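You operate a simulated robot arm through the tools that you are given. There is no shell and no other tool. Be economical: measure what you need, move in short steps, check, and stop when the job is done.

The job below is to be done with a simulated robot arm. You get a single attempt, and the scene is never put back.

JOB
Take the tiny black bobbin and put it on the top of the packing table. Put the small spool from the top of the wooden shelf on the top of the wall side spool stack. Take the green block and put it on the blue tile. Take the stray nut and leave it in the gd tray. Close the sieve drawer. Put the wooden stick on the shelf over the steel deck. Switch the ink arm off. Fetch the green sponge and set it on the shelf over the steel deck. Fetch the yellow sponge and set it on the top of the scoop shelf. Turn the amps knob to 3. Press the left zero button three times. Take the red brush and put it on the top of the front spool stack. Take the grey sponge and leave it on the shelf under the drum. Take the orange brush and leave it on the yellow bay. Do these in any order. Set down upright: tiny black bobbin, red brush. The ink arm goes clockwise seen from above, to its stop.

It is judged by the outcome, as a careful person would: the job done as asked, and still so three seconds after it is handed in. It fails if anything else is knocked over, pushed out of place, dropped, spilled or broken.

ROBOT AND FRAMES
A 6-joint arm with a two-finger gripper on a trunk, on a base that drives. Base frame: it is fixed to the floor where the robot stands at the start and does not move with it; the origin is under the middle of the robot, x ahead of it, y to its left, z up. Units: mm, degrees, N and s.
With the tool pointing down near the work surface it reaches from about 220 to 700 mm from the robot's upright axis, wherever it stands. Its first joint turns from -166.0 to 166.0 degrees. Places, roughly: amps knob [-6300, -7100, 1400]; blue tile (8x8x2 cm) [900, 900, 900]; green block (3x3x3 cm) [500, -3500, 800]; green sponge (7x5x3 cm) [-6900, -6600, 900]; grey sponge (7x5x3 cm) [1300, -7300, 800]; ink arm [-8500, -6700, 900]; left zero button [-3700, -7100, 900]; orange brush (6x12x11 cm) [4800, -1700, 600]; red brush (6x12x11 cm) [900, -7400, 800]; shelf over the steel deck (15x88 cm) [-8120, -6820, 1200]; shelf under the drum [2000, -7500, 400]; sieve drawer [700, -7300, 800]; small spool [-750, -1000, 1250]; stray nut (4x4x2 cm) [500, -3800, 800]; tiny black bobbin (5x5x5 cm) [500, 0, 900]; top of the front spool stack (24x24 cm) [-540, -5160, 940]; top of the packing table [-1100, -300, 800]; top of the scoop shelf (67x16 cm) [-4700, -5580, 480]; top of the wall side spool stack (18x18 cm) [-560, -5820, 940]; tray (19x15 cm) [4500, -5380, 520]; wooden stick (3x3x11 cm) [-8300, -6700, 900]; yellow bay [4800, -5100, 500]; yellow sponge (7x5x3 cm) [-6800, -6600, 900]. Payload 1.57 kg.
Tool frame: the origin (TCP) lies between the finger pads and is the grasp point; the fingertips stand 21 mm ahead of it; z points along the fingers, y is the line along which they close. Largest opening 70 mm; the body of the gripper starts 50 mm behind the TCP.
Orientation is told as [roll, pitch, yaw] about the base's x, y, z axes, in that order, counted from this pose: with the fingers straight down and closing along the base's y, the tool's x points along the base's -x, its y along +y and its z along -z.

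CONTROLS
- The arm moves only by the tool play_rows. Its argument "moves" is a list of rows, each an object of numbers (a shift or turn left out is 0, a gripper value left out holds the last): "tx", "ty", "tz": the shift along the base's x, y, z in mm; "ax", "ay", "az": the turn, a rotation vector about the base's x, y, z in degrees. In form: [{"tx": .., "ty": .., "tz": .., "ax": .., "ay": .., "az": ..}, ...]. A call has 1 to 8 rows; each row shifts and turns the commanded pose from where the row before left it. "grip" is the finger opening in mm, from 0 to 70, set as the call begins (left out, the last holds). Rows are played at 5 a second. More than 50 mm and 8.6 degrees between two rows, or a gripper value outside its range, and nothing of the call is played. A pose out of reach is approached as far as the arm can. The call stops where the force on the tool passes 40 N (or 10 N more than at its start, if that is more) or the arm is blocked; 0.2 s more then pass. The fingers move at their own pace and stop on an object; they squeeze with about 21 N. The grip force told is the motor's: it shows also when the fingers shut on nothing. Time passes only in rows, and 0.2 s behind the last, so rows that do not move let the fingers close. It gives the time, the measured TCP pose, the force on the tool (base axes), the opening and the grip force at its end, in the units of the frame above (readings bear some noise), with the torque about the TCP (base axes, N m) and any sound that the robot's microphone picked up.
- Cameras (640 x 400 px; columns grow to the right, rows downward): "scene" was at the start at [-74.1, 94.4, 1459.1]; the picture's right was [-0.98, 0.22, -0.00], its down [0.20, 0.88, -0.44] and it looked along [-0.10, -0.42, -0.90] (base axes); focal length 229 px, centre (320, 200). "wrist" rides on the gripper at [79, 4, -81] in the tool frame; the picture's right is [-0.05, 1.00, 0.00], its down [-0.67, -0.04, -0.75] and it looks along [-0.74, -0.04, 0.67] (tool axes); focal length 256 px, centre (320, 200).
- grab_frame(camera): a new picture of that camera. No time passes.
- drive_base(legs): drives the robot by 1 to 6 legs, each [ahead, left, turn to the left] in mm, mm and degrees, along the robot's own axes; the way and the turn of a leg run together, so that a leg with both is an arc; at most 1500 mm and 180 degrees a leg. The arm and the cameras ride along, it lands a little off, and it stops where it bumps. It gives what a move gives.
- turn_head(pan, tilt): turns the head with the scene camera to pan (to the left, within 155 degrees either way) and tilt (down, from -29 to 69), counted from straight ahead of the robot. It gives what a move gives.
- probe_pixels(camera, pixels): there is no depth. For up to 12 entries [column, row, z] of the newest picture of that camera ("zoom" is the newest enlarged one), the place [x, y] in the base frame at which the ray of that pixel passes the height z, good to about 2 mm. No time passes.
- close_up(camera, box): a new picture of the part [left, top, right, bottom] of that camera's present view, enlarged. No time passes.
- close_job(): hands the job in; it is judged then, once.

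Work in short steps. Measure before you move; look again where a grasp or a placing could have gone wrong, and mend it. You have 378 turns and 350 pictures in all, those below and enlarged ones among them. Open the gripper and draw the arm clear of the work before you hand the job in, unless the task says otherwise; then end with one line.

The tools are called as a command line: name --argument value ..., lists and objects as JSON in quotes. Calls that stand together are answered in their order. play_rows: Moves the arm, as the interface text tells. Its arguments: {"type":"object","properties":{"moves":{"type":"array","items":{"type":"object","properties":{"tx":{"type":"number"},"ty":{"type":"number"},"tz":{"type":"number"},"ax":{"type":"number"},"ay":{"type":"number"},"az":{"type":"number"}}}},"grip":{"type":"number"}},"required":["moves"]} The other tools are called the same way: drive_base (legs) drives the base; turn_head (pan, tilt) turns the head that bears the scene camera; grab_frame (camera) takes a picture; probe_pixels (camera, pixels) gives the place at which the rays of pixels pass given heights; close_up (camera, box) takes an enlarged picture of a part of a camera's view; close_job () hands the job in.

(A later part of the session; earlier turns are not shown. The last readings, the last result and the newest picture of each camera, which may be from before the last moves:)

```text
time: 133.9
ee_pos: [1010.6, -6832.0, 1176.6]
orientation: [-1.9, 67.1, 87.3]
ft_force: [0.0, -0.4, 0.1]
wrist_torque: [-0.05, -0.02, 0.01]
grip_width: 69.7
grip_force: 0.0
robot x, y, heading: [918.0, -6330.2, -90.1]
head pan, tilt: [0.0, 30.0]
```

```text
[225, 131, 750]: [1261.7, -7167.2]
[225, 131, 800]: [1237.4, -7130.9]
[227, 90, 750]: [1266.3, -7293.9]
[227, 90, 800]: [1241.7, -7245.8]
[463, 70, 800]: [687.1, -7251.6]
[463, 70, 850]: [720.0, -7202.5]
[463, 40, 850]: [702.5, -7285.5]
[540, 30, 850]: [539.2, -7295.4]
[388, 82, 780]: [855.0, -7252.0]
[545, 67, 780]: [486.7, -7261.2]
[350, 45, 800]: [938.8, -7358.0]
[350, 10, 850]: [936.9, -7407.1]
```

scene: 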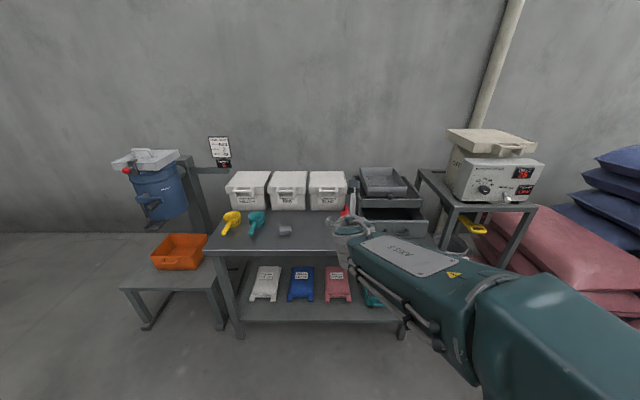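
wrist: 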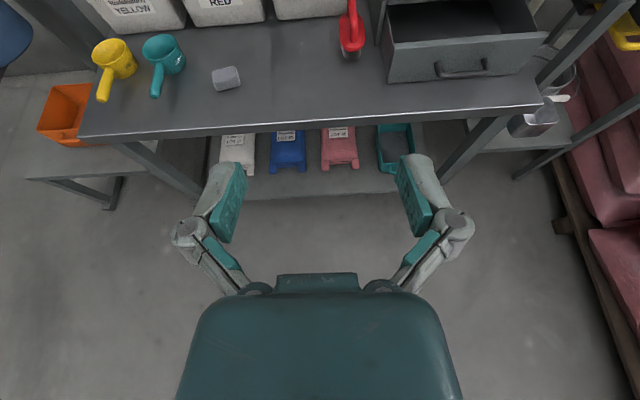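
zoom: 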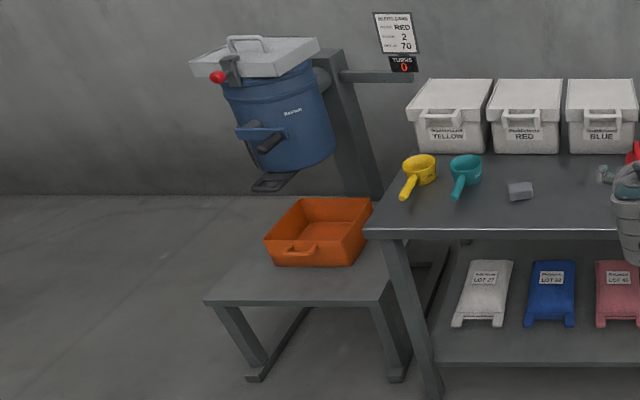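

Bench top ≈800, front edge y≈-7135; drawer panel about y≈-7215, x≈700. I drive ahead 260 and right 210, arm stays high.

drive_base --legs '[[260, -210, 0]]'

grab_frame --camera "wrist"

grab_frame --camera "scene"

```text
time: 136.2
ee_pos: [806.4, -7094.9, 1176.2]
orientation: [-1.7, 67.1, 87.7]
ft_force: [1.9, 0.5, -0.5]
wrist_torque: [0.02, 0.01, 0.02]
grip_width: 70.0
grip_force: 0.1
robot x, y, heading: [711.4, -6589.4, -90.0]
head pan, tilt: [0.0, 30.0]
```

```text
283 pictures are left
```

wrist: 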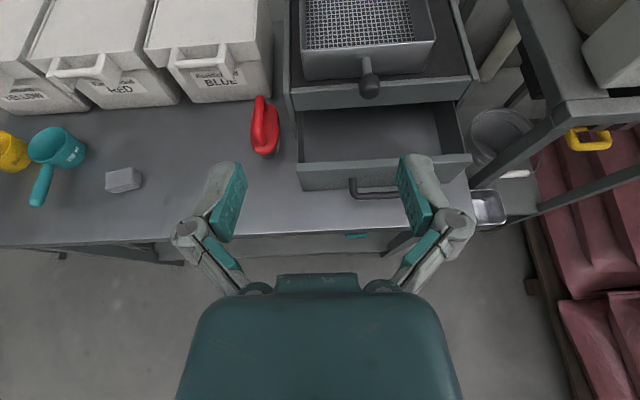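

```text
282 pictures are left
```

scene: 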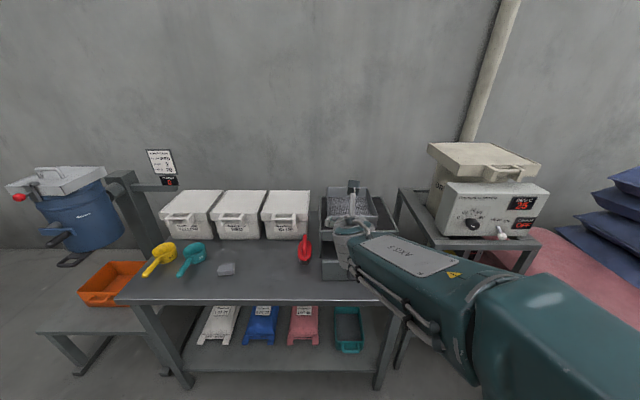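

Probing drawer panel points in the wrist view: bottom-left corner (301,190), top edge (300,165)–(470,155), handle (375,192).

probe_pixels --camera "wrist" --pixels '[[301, 190, 800], [301, 190, 820], [299, 164, 850], [299, 164, 880], [470, 156, 850], [470, 156, 880], [375, 195, 830], [375, 195, 850], [284, 100, 900], [473, 90, 900], [340, 240, 800], [385, 115, 900]]'

close_up --camera "wrist" --box '[230, 60, 490, 220]'

```text
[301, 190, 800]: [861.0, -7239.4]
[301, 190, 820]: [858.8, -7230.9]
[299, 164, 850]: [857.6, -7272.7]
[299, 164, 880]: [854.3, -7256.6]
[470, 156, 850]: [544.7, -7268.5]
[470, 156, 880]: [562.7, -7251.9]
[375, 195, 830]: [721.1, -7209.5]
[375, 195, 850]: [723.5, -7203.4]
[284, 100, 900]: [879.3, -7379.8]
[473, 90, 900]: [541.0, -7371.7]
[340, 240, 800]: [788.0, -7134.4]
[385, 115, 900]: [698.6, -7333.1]
```

```text
2.46 times, centred on (360, 140) of wrist
```

zoom: 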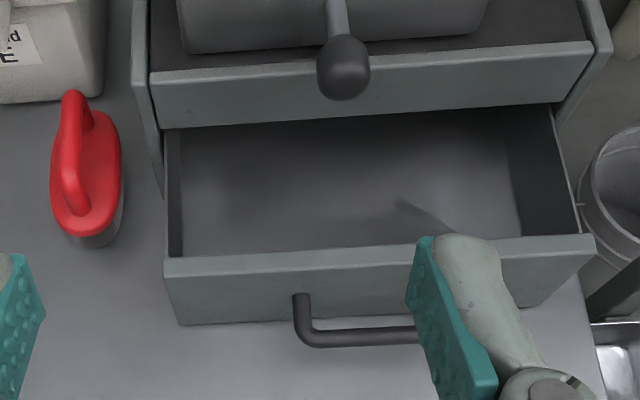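

Panel front ≈ y -7238, z 805–910, handle x 640–766. I close the fingers and descend in front of the panel at x≈803, to z≈863.

play_rows --moves '[{"tz": -45, "ty": 5}, {"tz": -45, "ty": 5}, {"tz": -45}, {"tz": -45}, {"tz": -45}, {"tz": -45}, {"tz": -43}]' --grip 0

grab_frame --camera "wrist"

```text
time: 137.8
ee_pos: [805.1, -7083.7, 864.2]
orientation: [-2.1, 67.2, 87.5]
ft_force: [1.2, -0.4, 0.3]
wrist_torque: [0.02, -0.02, 0.01]
grip_width: 0.1
grip_force: 21.2
robot x, y, heading: [708.4, -6593.8, -89.6]
head pan, tilt: [0.0, 30.0]
```

```text
280 pictures are left
```

wrist: 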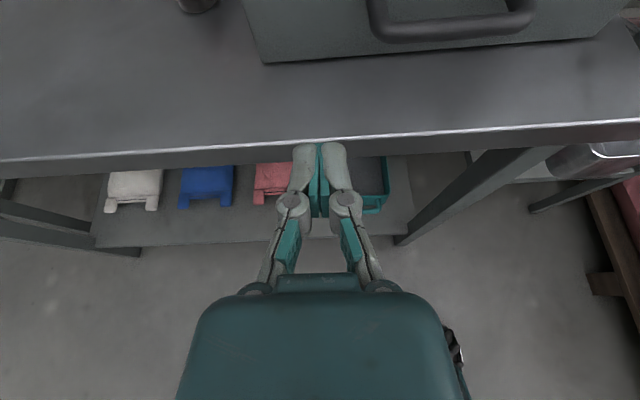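

Fingers aim between the panel's left edge (263) and handle (370). I advance, then push in small rows.

play_rows --moves '[{"ty": -40}, {"ty": -40}, {"ty": -40}]'

play_rows --moves '[{"ty": -12}, {"ty": -12}, {"ty": -12}, {"ty": -12}, {"ty": -12}, {"ty": -12}]'

grab_frame --camera "wrist"

```text
time: 138.6
ee_pos: [803.8, -7204.7, 863.5]
orientation: [-1.8, 67.1, 87.4]
ft_force: [0.1, -0.5, 0.2]
wrist_torque: [0.02, -0.01, -0.03]
grip_width: 0.0
grip_force: 21.3
robot x, y, heading: [712.0, -6588.3, -89.6]
head pan, tilt: [0.0, 30.0]
```

```text
time: 139.9
ee_pos: [803.3, -7276.3, 864.2]
orientation: [-1.8, 67.1, 87.5]
ft_force: [-0.4, 0.9, -0.2]
wrist_torque: [-0.05, 0.0, -0.02]
grip_width: 0.0
grip_force: 28.1
robot x, y, heading: [708.4, -6590.8, -89.7]
head pan, tilt: [0.0, 30.0]
```

```text
279 pictures are left
```

wrist: 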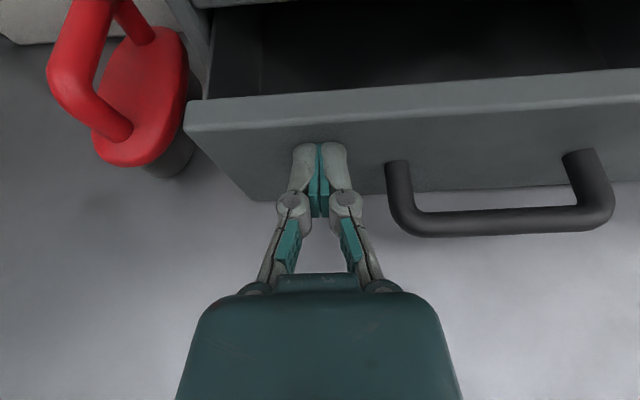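

Fingers are on the panel; push on.

play_rows --moves '[{"ty": -12}, {"ty": -12}, {"ty": -12}, {"ty": -12}]'

grab_frame --camera "wrist"

```text
time: 140.9
ee_pos: [803.1, -7324.3, 863.0]
orientation: [-1.9, 67.0, 87.5]
ft_force: [0.6, 1.1, 1.1]
wrist_torque: [0.01, 0.0, 0.01]
grip_width: 0.0
grip_force: 29.0
robot x, y, heading: [705.6, -6591.7, -90.0]
head pan, tilt: [0.0, 30.0]
```

```text
278 pictures are left
```

wrist: 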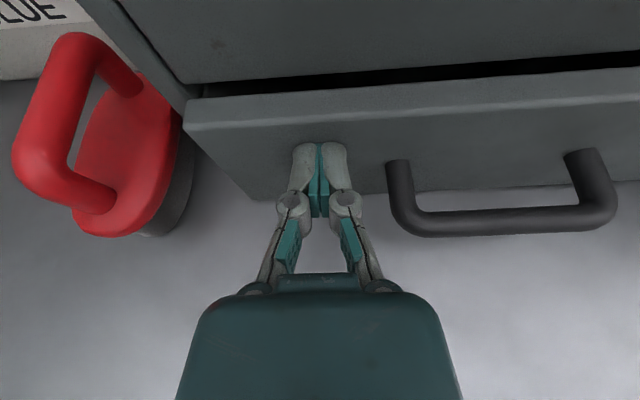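

Nearly shut; continue in small rows until it stops.

play_rows --moves '[{"ty": -8}, {"ty": -8}, {"ty": -6}, {"ty": -5}, {"ty": -4}, {"ty": -4}]'

grab_frame --camera "wrist"

```text
time: 141.8
ee_pos: [804.2, -7342.6, 862.3]
orientation: [-2.0, 66.9, 87.6]
ft_force: [-1.3, 22.0, 9.8]
wrist_torque: [-0.24, -0.03, 0.03]
grip_width: 5.7
grip_force: 28.6
robot x, y, heading: [708.8, -6593.0, -89.7]
head pan, tilt: [0.0, 30.0]
stopped in row 4: the force on the tool passed its limit at 52 N (the readings are from after the stop); the commanded pose is now the measured one
```

```text
277 pictures are left
```

wrist: 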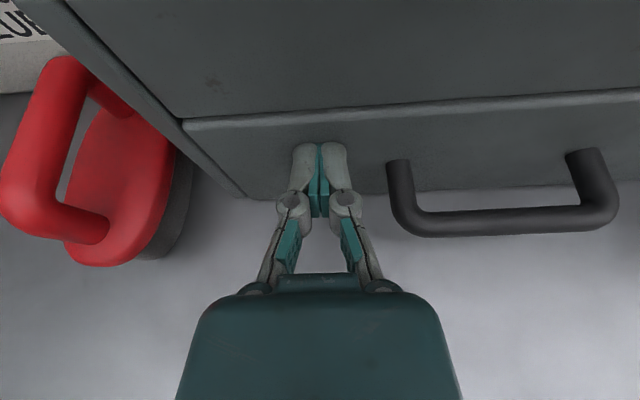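

Drawer is flush shut. I back off, raise, and reduce the tilt to ~45° for the red brush.

play_rows --moves '[{"ty": 40}, {"ty": 45, "tz": 10}, {"ty": 45, "tz": 30}, {"ty": 40, "tz": 45}, {"tz": 48, "ax": 7}, {"tz": 48, "ax": 7}, {"tz": 48, "ax": 8}]' --grip 70

grab_frame --camera "wrist"

grab_frame --camera "scene"

```text
refused: row 3 steps farther than a row can; nothing moved
```

```text
276 pictures are left
```

wrist: 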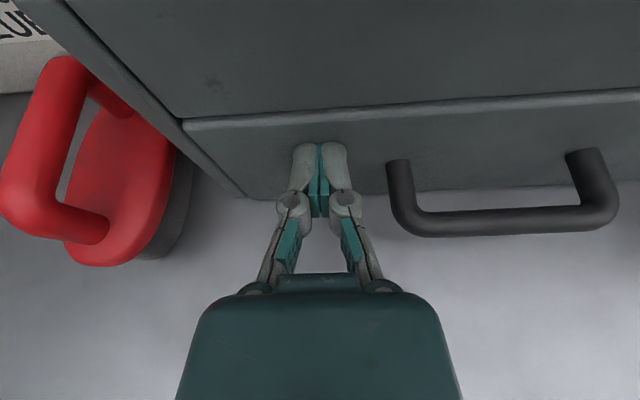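

```text
275 pictures are left
```

scene: 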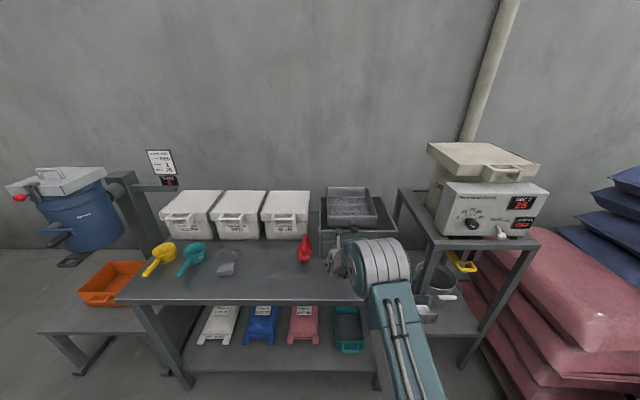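

Rows too long; resend with shorter steps.

play_rows --moves '[{"ty": 40}, {"ty": 45, "tz": 10}, {"ty": 40, "tz": 25}, {"ty": 30, "tz": 38}, {"tz": 48, "ax": 7}, {"tz": 48, "ax": 7}, {"tz": 48, "ax": 8}]'

play_rows --moves '[{"tx": 40}, {"tx": 40}, {"tx": 40}]' --grip 70

grab_frame --camera "wrist"

grab_frame --camera "scene"

```text
time: 143.4
ee_pos: [787.5, -7204.3, 1081.3]
orientation: [14.4, 53.5, 101.7]
ft_force: [0.3, 2.1, -2.2]
wrist_torque: [-0.15, 0.05, 0.0]
grip_width: 0.1
grip_force: 28.4
out of reach, approached as far as the arm can: row 7
robot x, y, heading: [712.5, -6592.3, -89.8]
head pan, tilt: [0.0, 30.0]
```

```text
time: 144.2
ee_pos: [919.7, -7189.5, 1065.1]
orientation: [0.9, 47.6, 88.3]
ft_force: [0.9, -0.9, -0.7]
wrist_torque: [0.01, -0.02, 0.03]
grip_width: 69.9
grip_force: 0.0
robot x, y, heading: [708.2, -6597.1, -89.7]
head pan, tilt: [0.0, 30.0]
```

```text
274 pictures are left
```

wrist: 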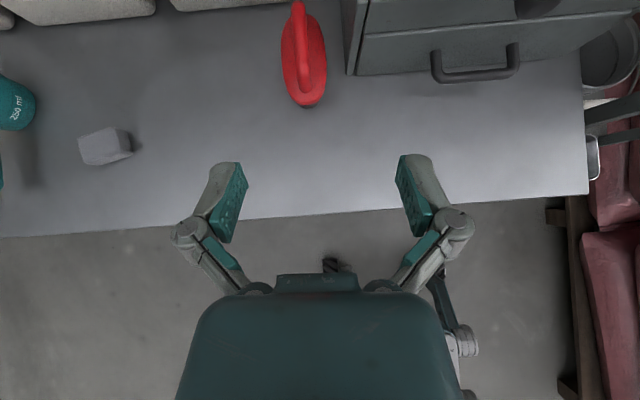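

```text
273 pictures are left
```

scene: 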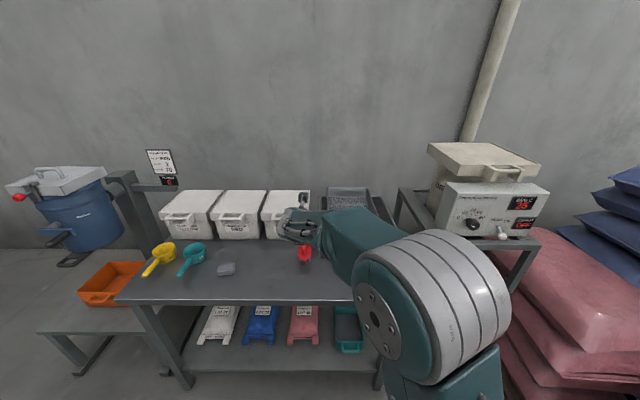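

Tool at ~45°. I zoom on the brush for its handle position.

close_up --camera "wrist" --box '[250, 0, 360, 120]'

probe_pixels --camera "wrist" --pixels '[[298, 8, 905], [306, 80, 890], [306, 106, 805], [301, 40, 900], [282, 50, 850], [327, 50, 850]]'

close_up --camera "scene" --box '[270, 210, 350, 280]'

```text
3.33 times, centred on (305, 60) of wrist
```

zoom: 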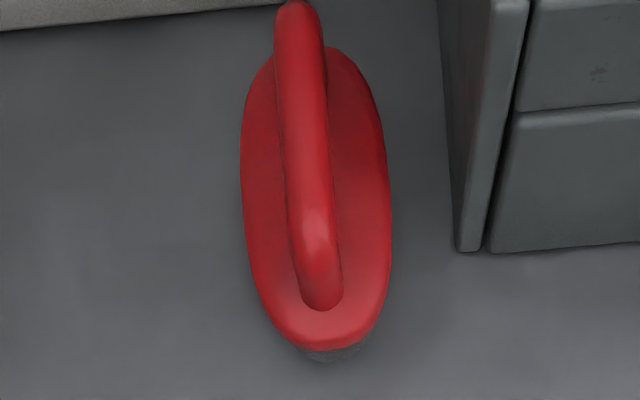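

```text
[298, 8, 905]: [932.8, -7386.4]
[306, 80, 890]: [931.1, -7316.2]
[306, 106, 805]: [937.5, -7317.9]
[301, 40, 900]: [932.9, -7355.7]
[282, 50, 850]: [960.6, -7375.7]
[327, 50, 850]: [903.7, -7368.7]
```

```text
5.71 times, centred on (310, 245) of scene
```

zoom: 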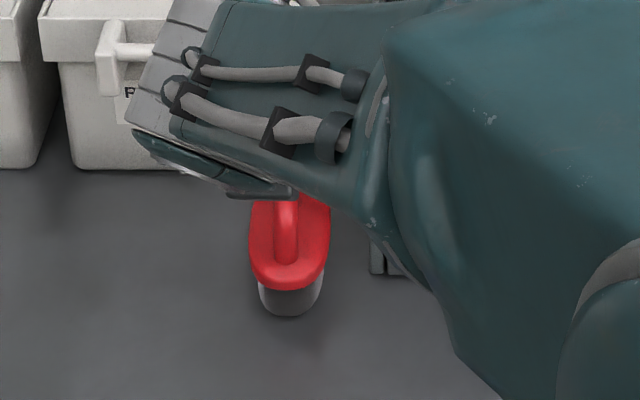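

Handle bar runs along y at x≈932, top z≈908, y from -7400 to -7325. I open to 44 mm (cabinet is close at x≈880) and approach along the tool axis.

play_rows --moves '[{"tx": 2.5, "ty": -28, "tz": -28}, {"tx": 2.5, "ty": -28, "tz": -28}, {"tx": 2.5, "ty": -28, "tz": -28}, {"tx": 2.5, "ty": -28, "tz": -28}, {"tx": 2.5, "ty": -20, "tz": -20}]' --grip 44

grab_frame --camera "wrist"

```text
time: 145.4
ee_pos: [931.4, -7323.4, 934.1]
orientation: [0.7, 47.6, 88.4]
ft_force: [-0.4, 0.1, -0.3]
wrist_torque: [-0.02, -0.03, -0.02]
grip_width: 44.0
grip_force: 0.1
robot x, y, heading: [706.8, -6591.0, -89.8]
head pan, tilt: [0.0, 30.0]
```

```text
270 pictures are left
```

wrist: 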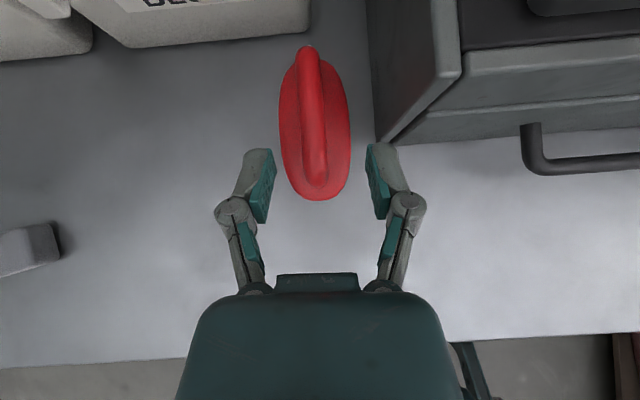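

Check cabinet corner and handle line again from here.

probe_pixels --camera "wrist" --pixels '[[386, 146, 803], [460, 76, 900], [310, 60, 905], [315, 130, 905], [315, 165, 895], [320, 199, 850]]'

```text
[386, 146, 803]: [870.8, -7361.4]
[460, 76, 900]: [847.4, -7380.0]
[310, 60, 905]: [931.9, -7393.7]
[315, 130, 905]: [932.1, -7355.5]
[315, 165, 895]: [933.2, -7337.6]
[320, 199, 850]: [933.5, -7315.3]
```

Clearances are fine. Final approach and grip.

play_rows --moves '[{"ty": -20, "tz": -19}, {"ty": -19, "tz": -18}]'

grab_frame --camera "wrist"

play_rows --moves '[{}, {}, {}]' --grip 5

grab_frame --camera "wrist"

```text
time: 146.0
ee_pos: [930.7, -7362.8, 895.1]
orientation: [0.7, 47.7, 88.3]
ft_force: [-0.4, 0.0, 0.6]
wrist_torque: [0.02, 0.01, -0.01]
grip_width: 43.9
grip_force: 0.0
robot x, y, heading: [711.4, -6594.1, -89.7]
head pan, tilt: [0.0, 30.0]
```

```text
269 pictures are left
```

wrist: 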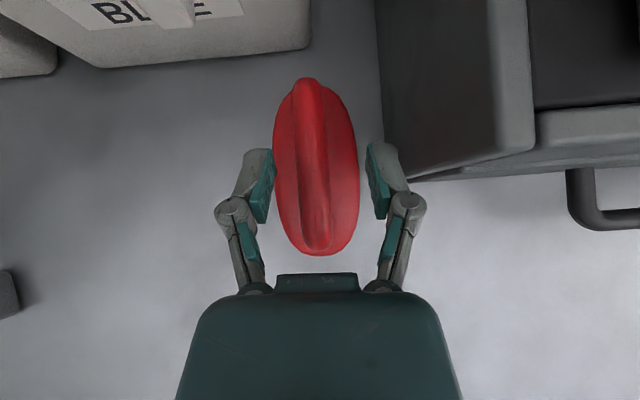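

```text
time: 146.8
ee_pos: [930.4, -7362.7, 895.3]
orientation: [0.7, 47.8, 88.3]
ft_force: [1.1, -1.0, 2.3]
wrist_torque: [-0.05, 0.0, -0.05]
grip_width: 5.0
grip_force: 0.2
robot x, y, heading: [708.4, -6588.2, -89.6]
head pan, tilt: [0.0, 30.0]
```

```text
268 pictures are left
```

wrist: 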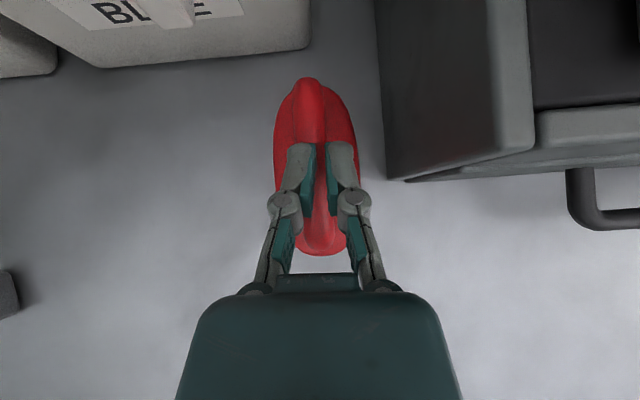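

Closed on nothing: the bar is lower than estimated. Open, go down 22 mm, try again.

play_rows --moves '[{}, {}]' --grip 44

play_rows --moves '[{"tz": -8}, {"tz": -8}, {"tz": -8}]'

play_rows --moves '[{}, {}, {}]' --grip 5

grab_frame --camera "wrist"

```text
time: 147.4
ee_pos: [931.6, -7362.9, 895.0]
orientation: [0.8, 47.6, 88.3]
ft_force: [0.1, -0.6, -0.3]
wrist_torque: [0.02, 0.02, 0.0]
grip_width: 43.8
grip_force: 0.1
robot x, y, heading: [713.1, -6588.1, -89.8]
head pan, tilt: [0.0, 30.0]
```

```text
time: 148.2
ee_pos: [931.8, -7363.5, 871.2]
orientation: [0.7, 47.5, 88.3]
ft_force: [0.5, -0.4, 0.5]
wrist_torque: [0.03, 0.03, -0.03]
grip_width: 44.0
grip_force: 0.1
robot x, y, heading: [712.1, -6594.2, -89.6]
head pan, tilt: [0.0, 30.0]
```

```text
time: 149.0
ee_pos: [931.4, -7361.5, 873.2]
orientation: [0.7, 47.7, 88.3]
ft_force: [1.2, 0.5, 2.2]
wrist_torque: [0.01, -0.01, 0.02]
grip_width: 16.8
grip_force: 21.6
robot x, y, heading: [710.3, -6591.7, -89.8]
head pan, tilt: [0.0, 30.0]
```

```text
267 pictures are left
```

wrist: 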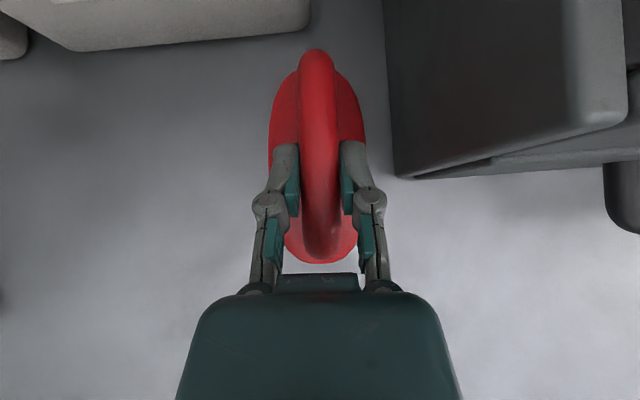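

Held at 16.8 mm. Lift 30 mm and check.

play_rows --moves '[{"tz": 15}, {"tz": 20}]'

grab_frame --camera "wrist"

close_up --camera "scene" --box '[260, 190, 360, 280]'

```text
time: 149.6
ee_pos: [932.6, -7362.7, 904.7]
orientation: [0.8, 47.5, 88.3]
ft_force: [-0.4, 0.1, -0.8]
wrist_torque: [0.05, -0.01, 0.02]
grip_width: 17.1
grip_force: 20.8
robot x, y, heading: [708.9, -6591.9, -89.8]
head pan, tilt: [0.0, 30.0]
```

```text
266 pictures are left
```

wrist: 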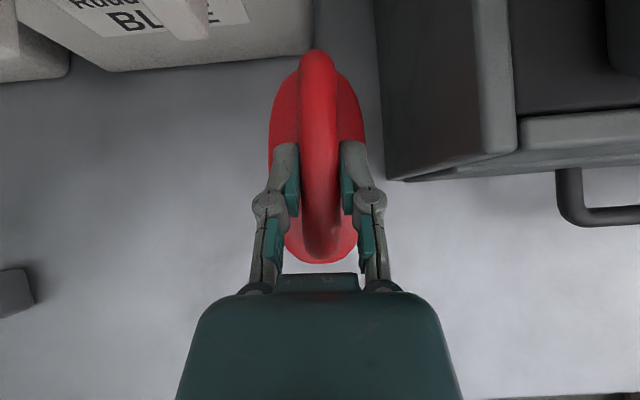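

```text
4.44 times, centred on (310, 235) of scene
```

zoom: 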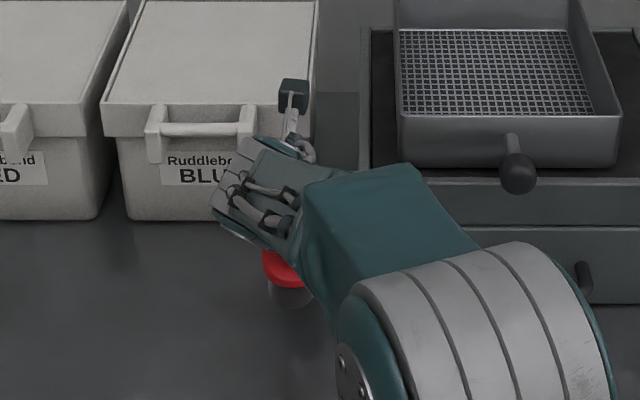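

Brush held firmly. Raise and retract, then drive: back out (+y) 900, and turn to face -x near the front stack.

play_rows --moves '[{"tz": 45}, {"tz": 45}, {"tz": 30, "ty": 38}, {"tz": 30, "ty": 38}, {"tz": 30, "ty": 38}, {"tz": 30, "ty": 38}, {"tz": 20, "ty": 40}, {"ty": 40}]'

drive_base --legs '[[-1490, 0, 0], [0, -560, -90], [100, 0, 0]]'

turn_head --pan 0 --tilt 40

grab_frame --camera "scene"

```text
time: 151.4
ee_pos: [931.9, -7128.7, 1135.9]
orientation: [0.7, 47.7, 88.3]
ft_force: [-0.5, -0.6, -1.6]
wrist_torque: [0.01, 0.0, 0.01]
grip_width: 16.8
grip_force: 20.4
robot x, y, heading: [709.0, -6591.3, -89.7]
head pan, tilt: [0.0, 30.0]
```

```text
time: 156.4
ee_pos: [868.1, -6189.8, 1134.9]
orientation: [2.6, 47.8, 84.4]
ft_force: [-0.8, -0.4, -1.7]
wrist_torque: [0.02, 0.0, 0.0]
grip_width: 16.9
grip_force: 21.1
robot x, y, heading: [675.2, -5638.0, -94.9]
head pan, tilt: [0.0, 30.0]
stopped in leg 1: the robot was blocked; the commanded pose is now the measured one
```

```text
time: 157.2
ee_pos: [867.1, -6188.8, 1136.0]
orientation: [2.4, 47.9, 84.3]
ft_force: [0.2, -0.5, -1.5]
wrist_torque: [0.05, 0.0, 0.01]
grip_width: 16.7
grip_force: 21.0
robot x, y, heading: [675.3, -5633.4, -95.1]
head pan, tilt: [0.0, 40.0]
```

```text
264 pictures are left
```

scene: 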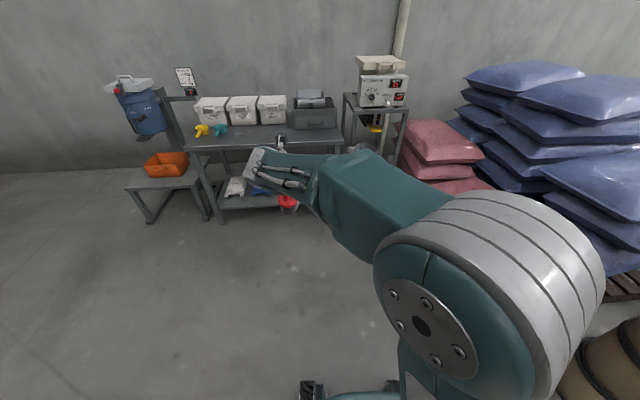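

I bumped something behind at y≈-5300. Look there.

turn_head --pan 150 --tilt 40

grab_frame --camera "scene"

turn_head --pan -130 --tilt 40

grab_frame --camera "scene"

```text
time: 159.5
ee_pos: [868.4, -6188.5, 1134.7]
orientation: [2.4, 48.1, 84.3]
ft_force: [0.3, 0.0, -1.2]
wrist_torque: [0.0, 0.01, -0.01]
grip_width: 16.8
grip_force: 20.8
robot x, y, heading: [675.9, -5633.9, -95.0]
head pan, tilt: [150.0, 40.0]
```

```text
263 pictures are left
```

scene: 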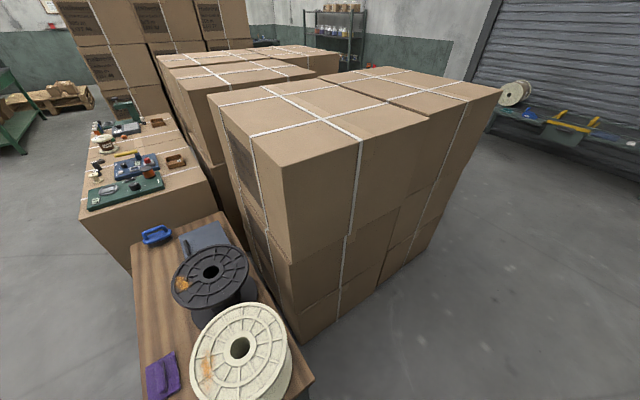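

```text
time: 163.4
ee_pos: [867.8, -6188.1, 1135.5]
orientation: [2.5, 48.0, 84.3]
ft_force: [-0.3, 0.4, -2.1]
wrist_torque: [0.0, 0.02, 0.03]
grip_width: 16.8
grip_force: 21.6
robot x, y, heading: [674.3, -5636.9, -95.1]
head pan, tilt: [-130.0, 40.0]
```

```text
262 pictures are left
```

scene: 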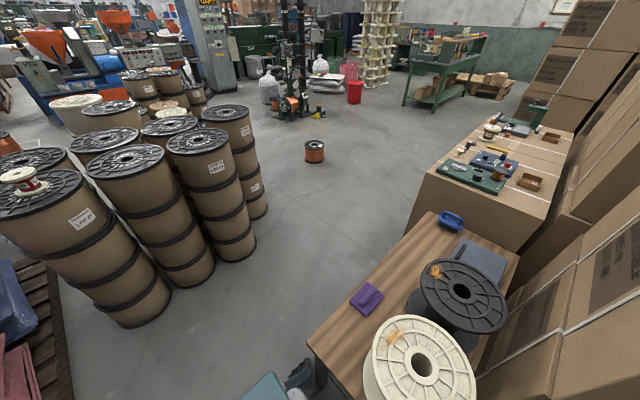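

The bump was against the wooden cabinet with big spools; nothing seems upset. I raise the arm a little, strafe to the lane x≈40, turn right, then strafe to the front stack.

play_rows --moves '[{"tz": 40}, {"tz": 40}]'

drive_base --legs '[[60, -635, 0], [0, 0, -85], [0, 600, 0]]'

```text
time: 164.0
ee_pos: [867.1, -6190.3, 1213.4]
orientation: [2.5, 47.9, 84.4]
ft_force: [-0.1, -0.8, -1.4]
wrist_torque: [0.0, 0.04, 0.02]
grip_width: 16.6
grip_force: 20.3
robot x, y, heading: [676.4, -5636.5, -94.9]
head pan, tilt: [-130.0, 40.0]
```

```text
time: 173.2
ee_pos: [-532.9, -6150.3, 1209.1]
orientation: [3.4, 47.9, -6.7]
ft_force: [-0.2, -0.2, -0.1]
wrist_torque: [-0.04, -0.01, 0.05]
grip_width: 17.0
grip_force: 20.9
robot x, y, heading: [31.2, -5959.0, 173.7]
head pan, tilt: [-130.0, 40.0]
stopped in leg 3: the robot was blocked; the commanded pose is now the measured one
```

I strafed the wrong way and touched the pallet; correct: strafe right (+y) ~1000 and square the heading.

drive_base --legs '[[60, -500, 0], [0, 0, 6.3], [0, -510, 0]]'

turn_head --pan 20 --tilt 40

grab_frame --camera "scene"

grab_frame --camera "wrist"

```text
time: 179.3
ee_pos: [-507.7, -5206.9, 1207.4]
orientation: [3.9, 47.8, -0.3]
ft_force: [0.0, 0.3, -2.5]
wrist_torque: [0.0, -0.05, 0.03]
grip_width: 16.9
grip_force: 21.0
robot x, y, heading: [29.8, -4954.2, 179.9]
head pan, tilt: [-130.0, 40.0]
```

```text
time: 181.7
ee_pos: [-507.3, -5204.0, 1208.9]
orientation: [3.5, 47.8, -0.3]
ft_force: [0.3, -0.2, -1.3]
wrist_torque: [0.01, -0.02, -0.07]
grip_width: 16.7
grip_force: 20.9
robot x, y, heading: [29.9, -4954.8, 179.6]
head pan, tilt: [20.0, 40.0]
```

```text
261 pictures are left
```

scene: 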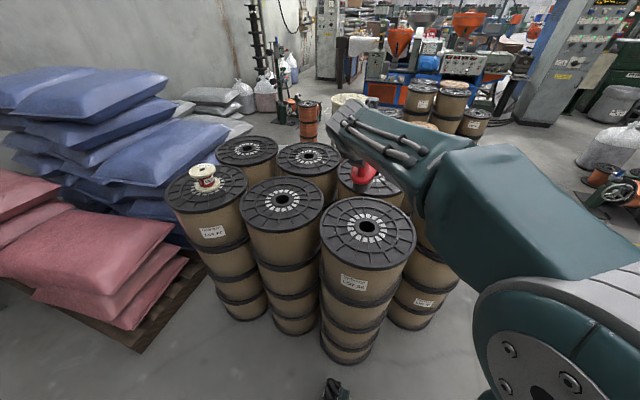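

```text
260 pictures are left
```

wrist: 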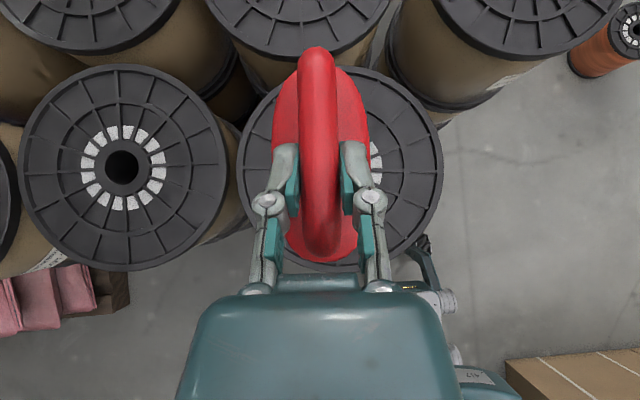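

All fine. Orientation picked up ~1.9° about x, which I'll correct. Probe the front stack centre at scene (368,227), z≈925.

probe_pixels --camera "scene" --pixels '[[368, 227, 925], [320, 235, 925], [416, 238, 925], [369, 272, 925], [362, 197, 925]]'

probe_pixels --camera "wrist" --pixels '[[442, 175, 925], [238, 180, 925], [345, 65, 925], [122, 168, 925]]'

```text
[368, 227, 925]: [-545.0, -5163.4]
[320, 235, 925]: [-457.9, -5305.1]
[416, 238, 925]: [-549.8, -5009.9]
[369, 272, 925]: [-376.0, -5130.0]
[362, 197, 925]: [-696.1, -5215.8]
```

```text
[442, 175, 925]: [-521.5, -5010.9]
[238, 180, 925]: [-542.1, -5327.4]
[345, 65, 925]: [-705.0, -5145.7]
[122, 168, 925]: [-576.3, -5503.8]
```

Move over centre: TCP to (-533,-5163), fix tilt, and descend to z≈1050.

play_rows --moves '[{"tx": -13, "ty": 20, "ax": -1.9}, {"tx": -13, "ty": 21}, {"tz": -40}, {"tz": -40}, {"tz": -40}, {"tz": -40}]'

grab_frame --camera "scene"

grab_frame --camera "wrist"

```text
time: 183.1
ee_pos: [-532.2, -5161.8, 1049.2]
orientation: [0.8, 48.0, -2.5]
ft_force: [0.0, 0.1, -1.4]
wrist_torque: [0.0, -0.03, 0.0]
grip_width: 16.8
grip_force: 20.8
robot x, y, heading: [31.7, -4953.7, 179.9]
head pan, tilt: [20.0, 40.0]
```

```text
259 pictures are left
```

scene: 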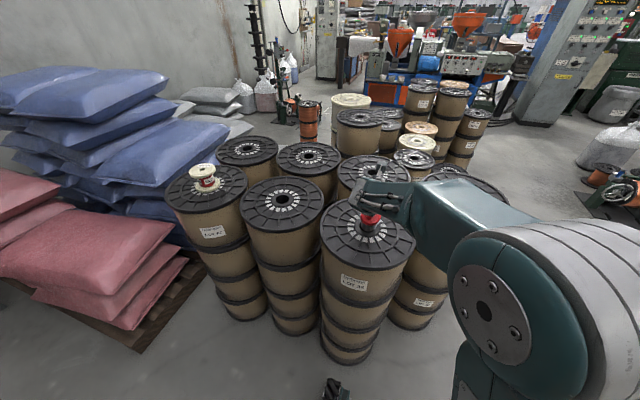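

```text
258 pictures are left
```

wrist: 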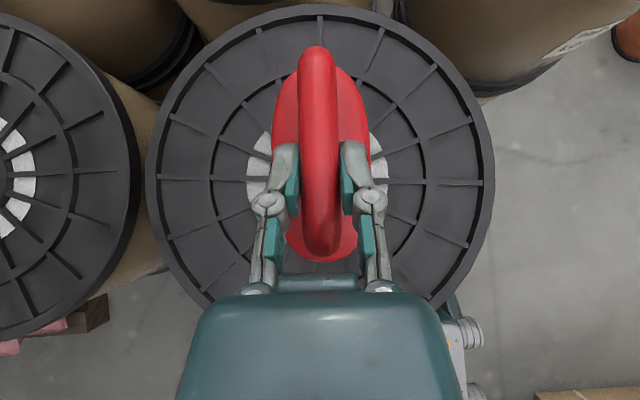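

Centred. Lower step by step, watching force.

play_rows --moves '[{"tz": -10}, {"tz": -8}, {"tz": -4}]'

play_rows --moves '[{"tz": -4}, {"tz": -3}]'

play_rows --moves '[{"tz": -4}, {"tz": -3}]'

```text
time: 183.9
ee_pos: [-532.7, -5162.7, 1026.7]
orientation: [0.7, 47.8, -2.4]
ft_force: [-0.4, -0.6, -1.2]
wrist_torque: [0.02, 0.01, -0.02]
grip_width: 17.0
grip_force: 20.5
robot x, y, heading: [31.3, -4955.6, 179.6]
head pan, tilt: [20.0, 40.0]
```

```text
time: 184.5
ee_pos: [-533.6, -5163.0, 1022.2]
orientation: [0.7, 48.0, -2.6]
ft_force: [-0.4, 0.6, 8.1]
wrist_torque: [-0.02, -0.32, -0.03]
grip_width: 16.8
grip_force: 21.2
robot x, y, heading: [30.3, -4952.4, 179.6]
head pan, tilt: [20.0, 40.0]
```

```text
time: 185.1
ee_pos: [-533.6, -5161.9, 1014.8]
orientation: [0.7, 48.1, -2.5]
ft_force: [0.1, 0.2, 16.2]
wrist_torque: [0.02, 0.16, 0.09]
grip_width: 16.4
grip_force: 21.3
robot x, y, heading: [29.6, -4956.6, 179.8]
head pan, tilt: [20.0, 40.0]
```

Contact made. Release, retreat along the tool axis, and check.

play_rows --moves '[{}, {}, {}]' --grip 44

play_rows --moves '[{"tx": 3, "tz": 12}, {"tx": 10, "tz": 20}, {"tx": 25, "tz": 28}, {"tx": 25, "tz": 30}, {"tx": 25, "tz": 30}]'

grab_frame --camera "wrist"

close_up --camera "scene" --box '[280, 150, 480, 280]'

```text
time: 185.9
ee_pos: [-532.9, -5162.6, 1013.2]
orientation: [0.9, 47.8, -2.5]
ft_force: [-0.8, 0.5, 0.5]
wrist_torque: [0.04, 0.05, 0.0]
grip_width: 43.8
grip_force: 0.1
robot x, y, heading: [31.9, -4953.6, 179.8]
head pan, tilt: [20.0, 40.0]
```

```text
time: 187.1
ee_pos: [-443.3, -5159.1, 1135.6]
orientation: [0.8, 47.8, -2.5]
ft_force: [-0.2, 0.5, -0.8]
wrist_torque: [0.0, 0.03, 0.0]
grip_width: 44.0
grip_force: 0.2
robot x, y, heading: [34.2, -4954.7, 179.9]
head pan, tilt: [20.0, 40.0]
```

```text
257 pictures are left
```

wrist: 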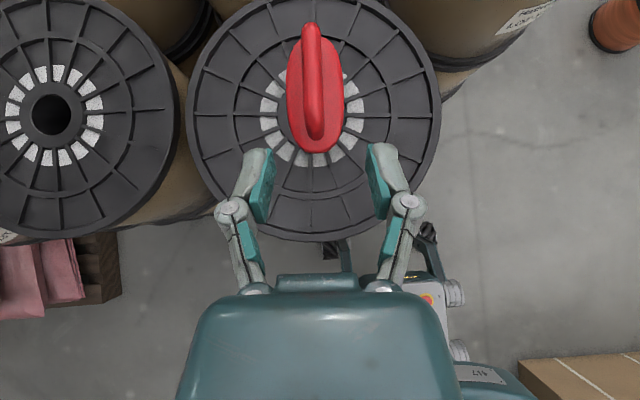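

```text
3.08 times, centred on (380, 215) of scene
```

zoom: 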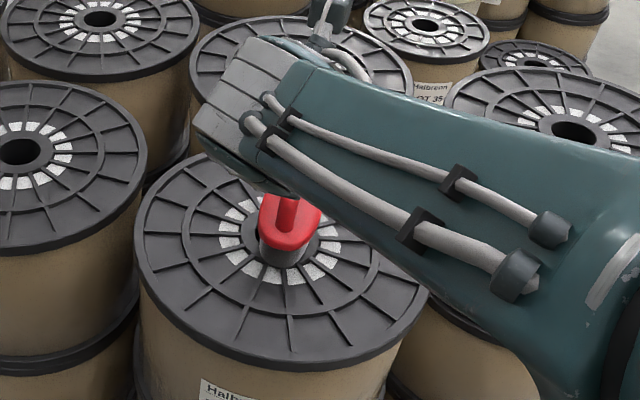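

Red brush stands upright on the front stack. Next the grey sponge: drive back to the bench via y≈-5720, turn left, strafe +x.

drive_base --legs '[[0, 760, 0], [0, 0, 90], [0, 1050, 0], [820, 0, 0]]'

turn_head --pan 10 --tilt 45

grab_frame --camera "scene"

grab_frame --camera "wrist"

```text
time: 204.0
ee_pos: [1260.0, -7040.6, 1135.2]
orientation: [0.7, 47.9, 86.4]
ft_force: [0.5, -0.2, 0.4]
wrist_torque: [0.02, -0.01, 0.01]
grip_width: 44.0
grip_force: 0.1
robot x, y, heading: [1057.2, -6560.0, -91.3]
head pan, tilt: [20.0, 40.0]
```

```text
time: 204.7
ee_pos: [1258.9, -7040.5, 1134.8]
orientation: [0.9, 48.0, 86.4]
ft_force: [-0.2, -0.2, -0.2]
wrist_torque: [-0.01, -0.02, 0.03]
grip_width: 43.9
grip_force: 0.0
robot x, y, heading: [1060.9, -6558.4, -91.3]
head pan, tilt: [10.0, 45.0]
```

```text
255 pictures are left
```

scene: 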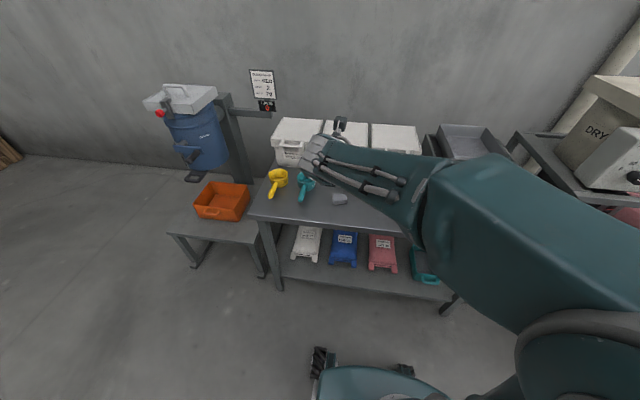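

```text
254 pictures are left
```

wrist: 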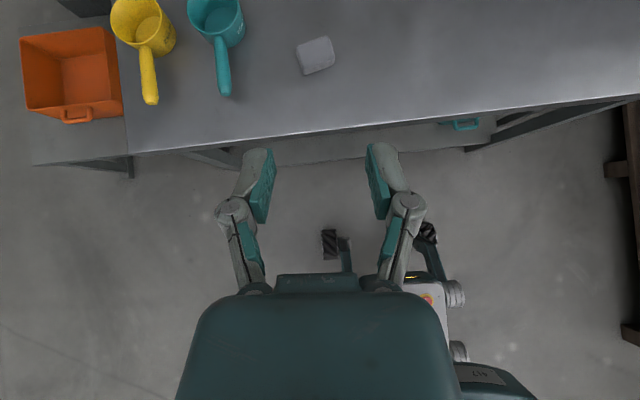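

Sponge at wrist (315,55). Zoom to get orientation.

close_up --camera "wrist" --box '[270, 20, 360, 90]'

probe_pixels --camera "wrist" --pixels '[[297, 47, 806], [330, 37, 806], [335, 63, 806], [303, 72, 806], [313, 76, 776], [316, 54, 806]]'

```text
5.71 times, centred on (315, 55) of wrist
```

zoom: 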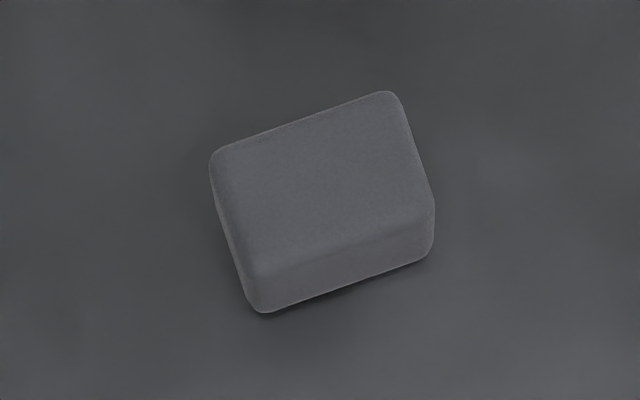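

```text
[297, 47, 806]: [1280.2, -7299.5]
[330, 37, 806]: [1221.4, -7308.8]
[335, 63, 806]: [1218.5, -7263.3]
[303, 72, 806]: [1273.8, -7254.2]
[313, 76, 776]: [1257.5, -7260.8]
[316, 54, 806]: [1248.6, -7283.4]
```

The sponge's long side lies nearly along x, so I must close along y with a vertical tool. I drive 180 mm closer, make the tool vertical and yaw about -75°.

drive_base --legs '[[180, 0, 0]]'

play_rows --moves '[{"ax": 7.98, "ay": -0.5}, {"ax": 7.98, "ay": -0.5}, {"ax": 7.98, "ay": -0.5}, {"ax": 7.98, "ay": -0.5}, {"ax": 7.98, "ay": -0.5}, {"ax": 7.98, "ay": -0.5}]' --grip 70

play_rows --moves '[{"az": -8.4}, {"az": -8.4}, {"az": -8.4}, {"az": -8.4}, {"az": -8.4}, {"az": -8.4}, {"az": -8.4}, {"az": -8.4}]'

grab_frame --camera "wrist"

```text
time: 206.2
ee_pos: [1255.2, -7221.8, 1135.1]
orientation: [0.8, 47.8, 86.4]
ft_force: [-0.1, 0.1, 0.6]
wrist_torque: [0.0, 0.0, 0.05]
grip_width: 44.1
grip_force: 0.0
robot x, y, heading: [1052.7, -6741.1, -91.4]
head pan, tilt: [10.0, 45.0]
```

```text
time: 207.6
ee_pos: [1254.0, -7222.3, 1134.6]
orientation: [0.7, -0.3, 86.3]
ft_force: [0.4, -0.5, 0.4]
wrist_torque: [-0.01, -0.01, 0.01]
grip_width: 69.9
grip_force: 0.1
robot x, y, heading: [1057.9, -6747.5, -91.4]
head pan, tilt: [10.0, 45.0]
```

```text
time: 209.4
ee_pos: [1255.2, -7223.3, 1134.8]
orientation: [0.9, -0.1, 19.0]
ft_force: [-0.4, -1.2, -0.4]
wrist_torque: [0.0, 0.03, 0.0]
grip_width: 70.4
grip_force: 0.0
robot x, y, heading: [1059.8, -6741.8, -91.3]
head pan, tilt: [10.0, 45.0]
```

```text
252 pictures are left
```

wrist: 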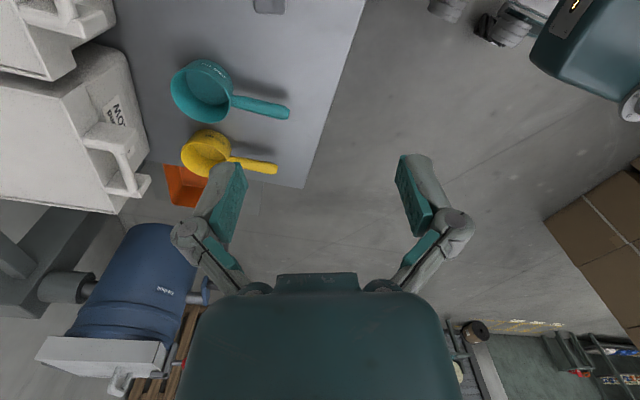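

Sponge visible at the top (268,5). Move over it: ty -52, tx -6, and descend to ~950.

play_rows --moves '[{"ty": -26, "tx": -3}, {"ty": -26, "tx": -3}, {"tz": -45}, {"tz": -45}, {"tz": -45}, {"tz": -45}]'

grab_frame --camera "wrist"

```text
time: 210.8
ee_pos: [1246.8, -7273.9, 957.2]
orientation: [0.8, 0.0, 19.0]
ft_force: [0.1, 0.2, 0.4]
wrist_torque: [-0.02, -0.03, -0.03]
grip_width: 69.7
grip_force: 0.0
robot x, y, heading: [1057.5, -6743.4, -91.5]
head pan, tilt: [10.0, 45.0]
```

```text
251 pictures are left
```

wrist: 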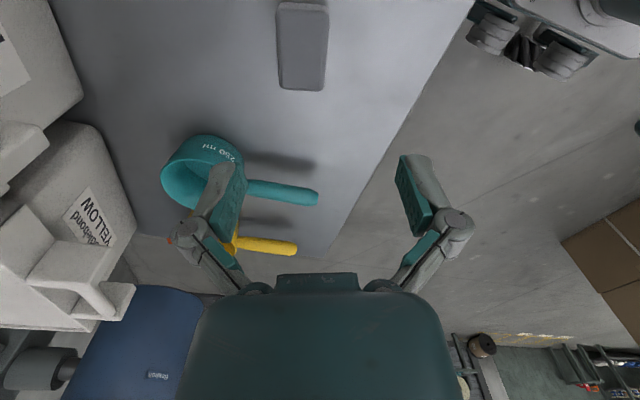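

Sponge aligned with the tool. Probe its corners at 806.

probe_pixels --camera "wrist" --pixels '[[281, 84, 806], [325, 86, 806], [278, 12, 806], [329, 12, 806], [303, 45, 806]]'

```text
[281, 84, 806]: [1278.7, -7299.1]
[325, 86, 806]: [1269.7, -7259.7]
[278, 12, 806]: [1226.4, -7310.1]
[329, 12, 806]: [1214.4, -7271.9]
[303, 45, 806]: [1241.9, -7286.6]
```

Centre ≈(1247,-7285). Descend to TCP z≈803 and grip.

play_rows --moves '[{"ty": -11, "tz": -35}, {"tz": -45}, {"tz": -40}, {"tz": -20}, {"tz": -10}, {"tz": -4}]'

play_rows --moves '[{}, {}, {}]' --grip 25

grab_frame --camera "wrist"

```text
time: 212.2
ee_pos: [1248.9, -7283.7, 800.8]
orientation: [0.8, -0.2, 19.2]
ft_force: [-0.5, -0.3, 0.6]
wrist_torque: [0.0, -0.01, 0.01]
grip_width: 70.0
grip_force: 0.0
robot x, y, heading: [1057.8, -6743.5, -91.2]
head pan, tilt: [10.0, 45.0]
```

```text
time: 213.0
ee_pos: [1249.0, -7284.5, 802.2]
orientation: [0.7, -0.1, 19.1]
ft_force: [-0.3, 1.2, 22.2]
wrist_torque: [-0.04, 0.02, -0.22]
grip_width: 42.8
grip_force: 20.8
robot x, y, heading: [1058.9, -6742.7, -91.1]
head pan, tilt: [10.0, 45.0]
```

```text
250 pictures are left
```

wrist: 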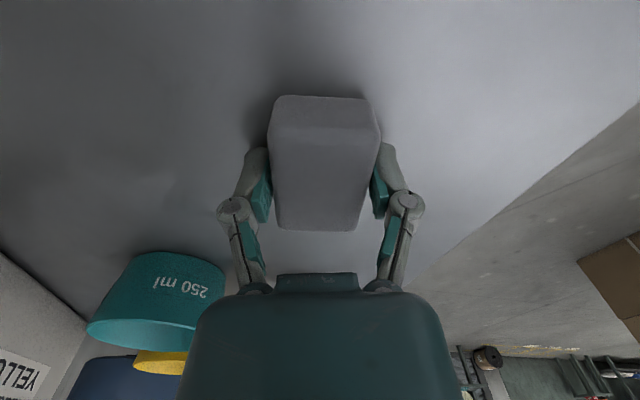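

Gripped (42.8 mm). Lift and look at the low shelf under the drum.

play_rows --moves '[{"tz": 30}, {"tz": 45}, {"tz": 45}, {"tz": 45}, {"tz": 45, "ty": 10}, {"ty": 40}, {"ty": 40}]'

turn_head --pan 45 --tilt 35

grab_frame --camera "scene"

```text
time: 214.6
ee_pos: [1245.4, -7196.9, 1010.4]
orientation: [0.8, -0.1, 19.0]
ft_force: [0.5, -1.0, 0.3]
wrist_torque: [0.0, 0.01, 0.01]
grip_width: 42.4
grip_force: 21.1
robot x, y, heading: [1055.4, -6742.5, -91.3]
head pan, tilt: [10.0, 45.0]
```

```text
time: 215.6
ee_pos: [1245.9, -7197.4, 1010.5]
orientation: [0.7, -0.1, 19.2]
ft_force: [-0.4, 0.0, -0.4]
wrist_torque: [-0.01, 0.01, -0.02]
grip_width: 42.2
grip_force: 20.7
robot x, y, heading: [1054.9, -6743.1, -91.5]
head pan, tilt: [45.0, 35.0]
```

```text
249 pictures are left
```

scene: 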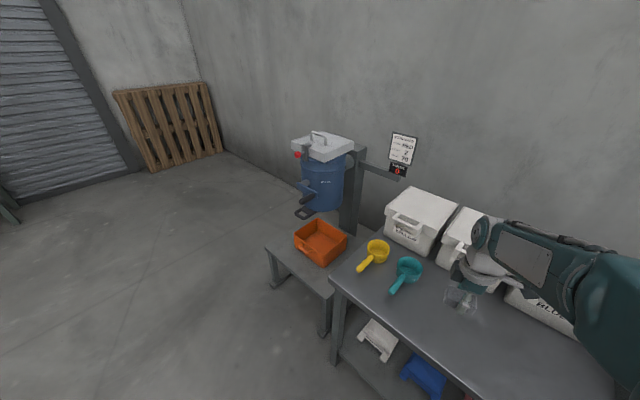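

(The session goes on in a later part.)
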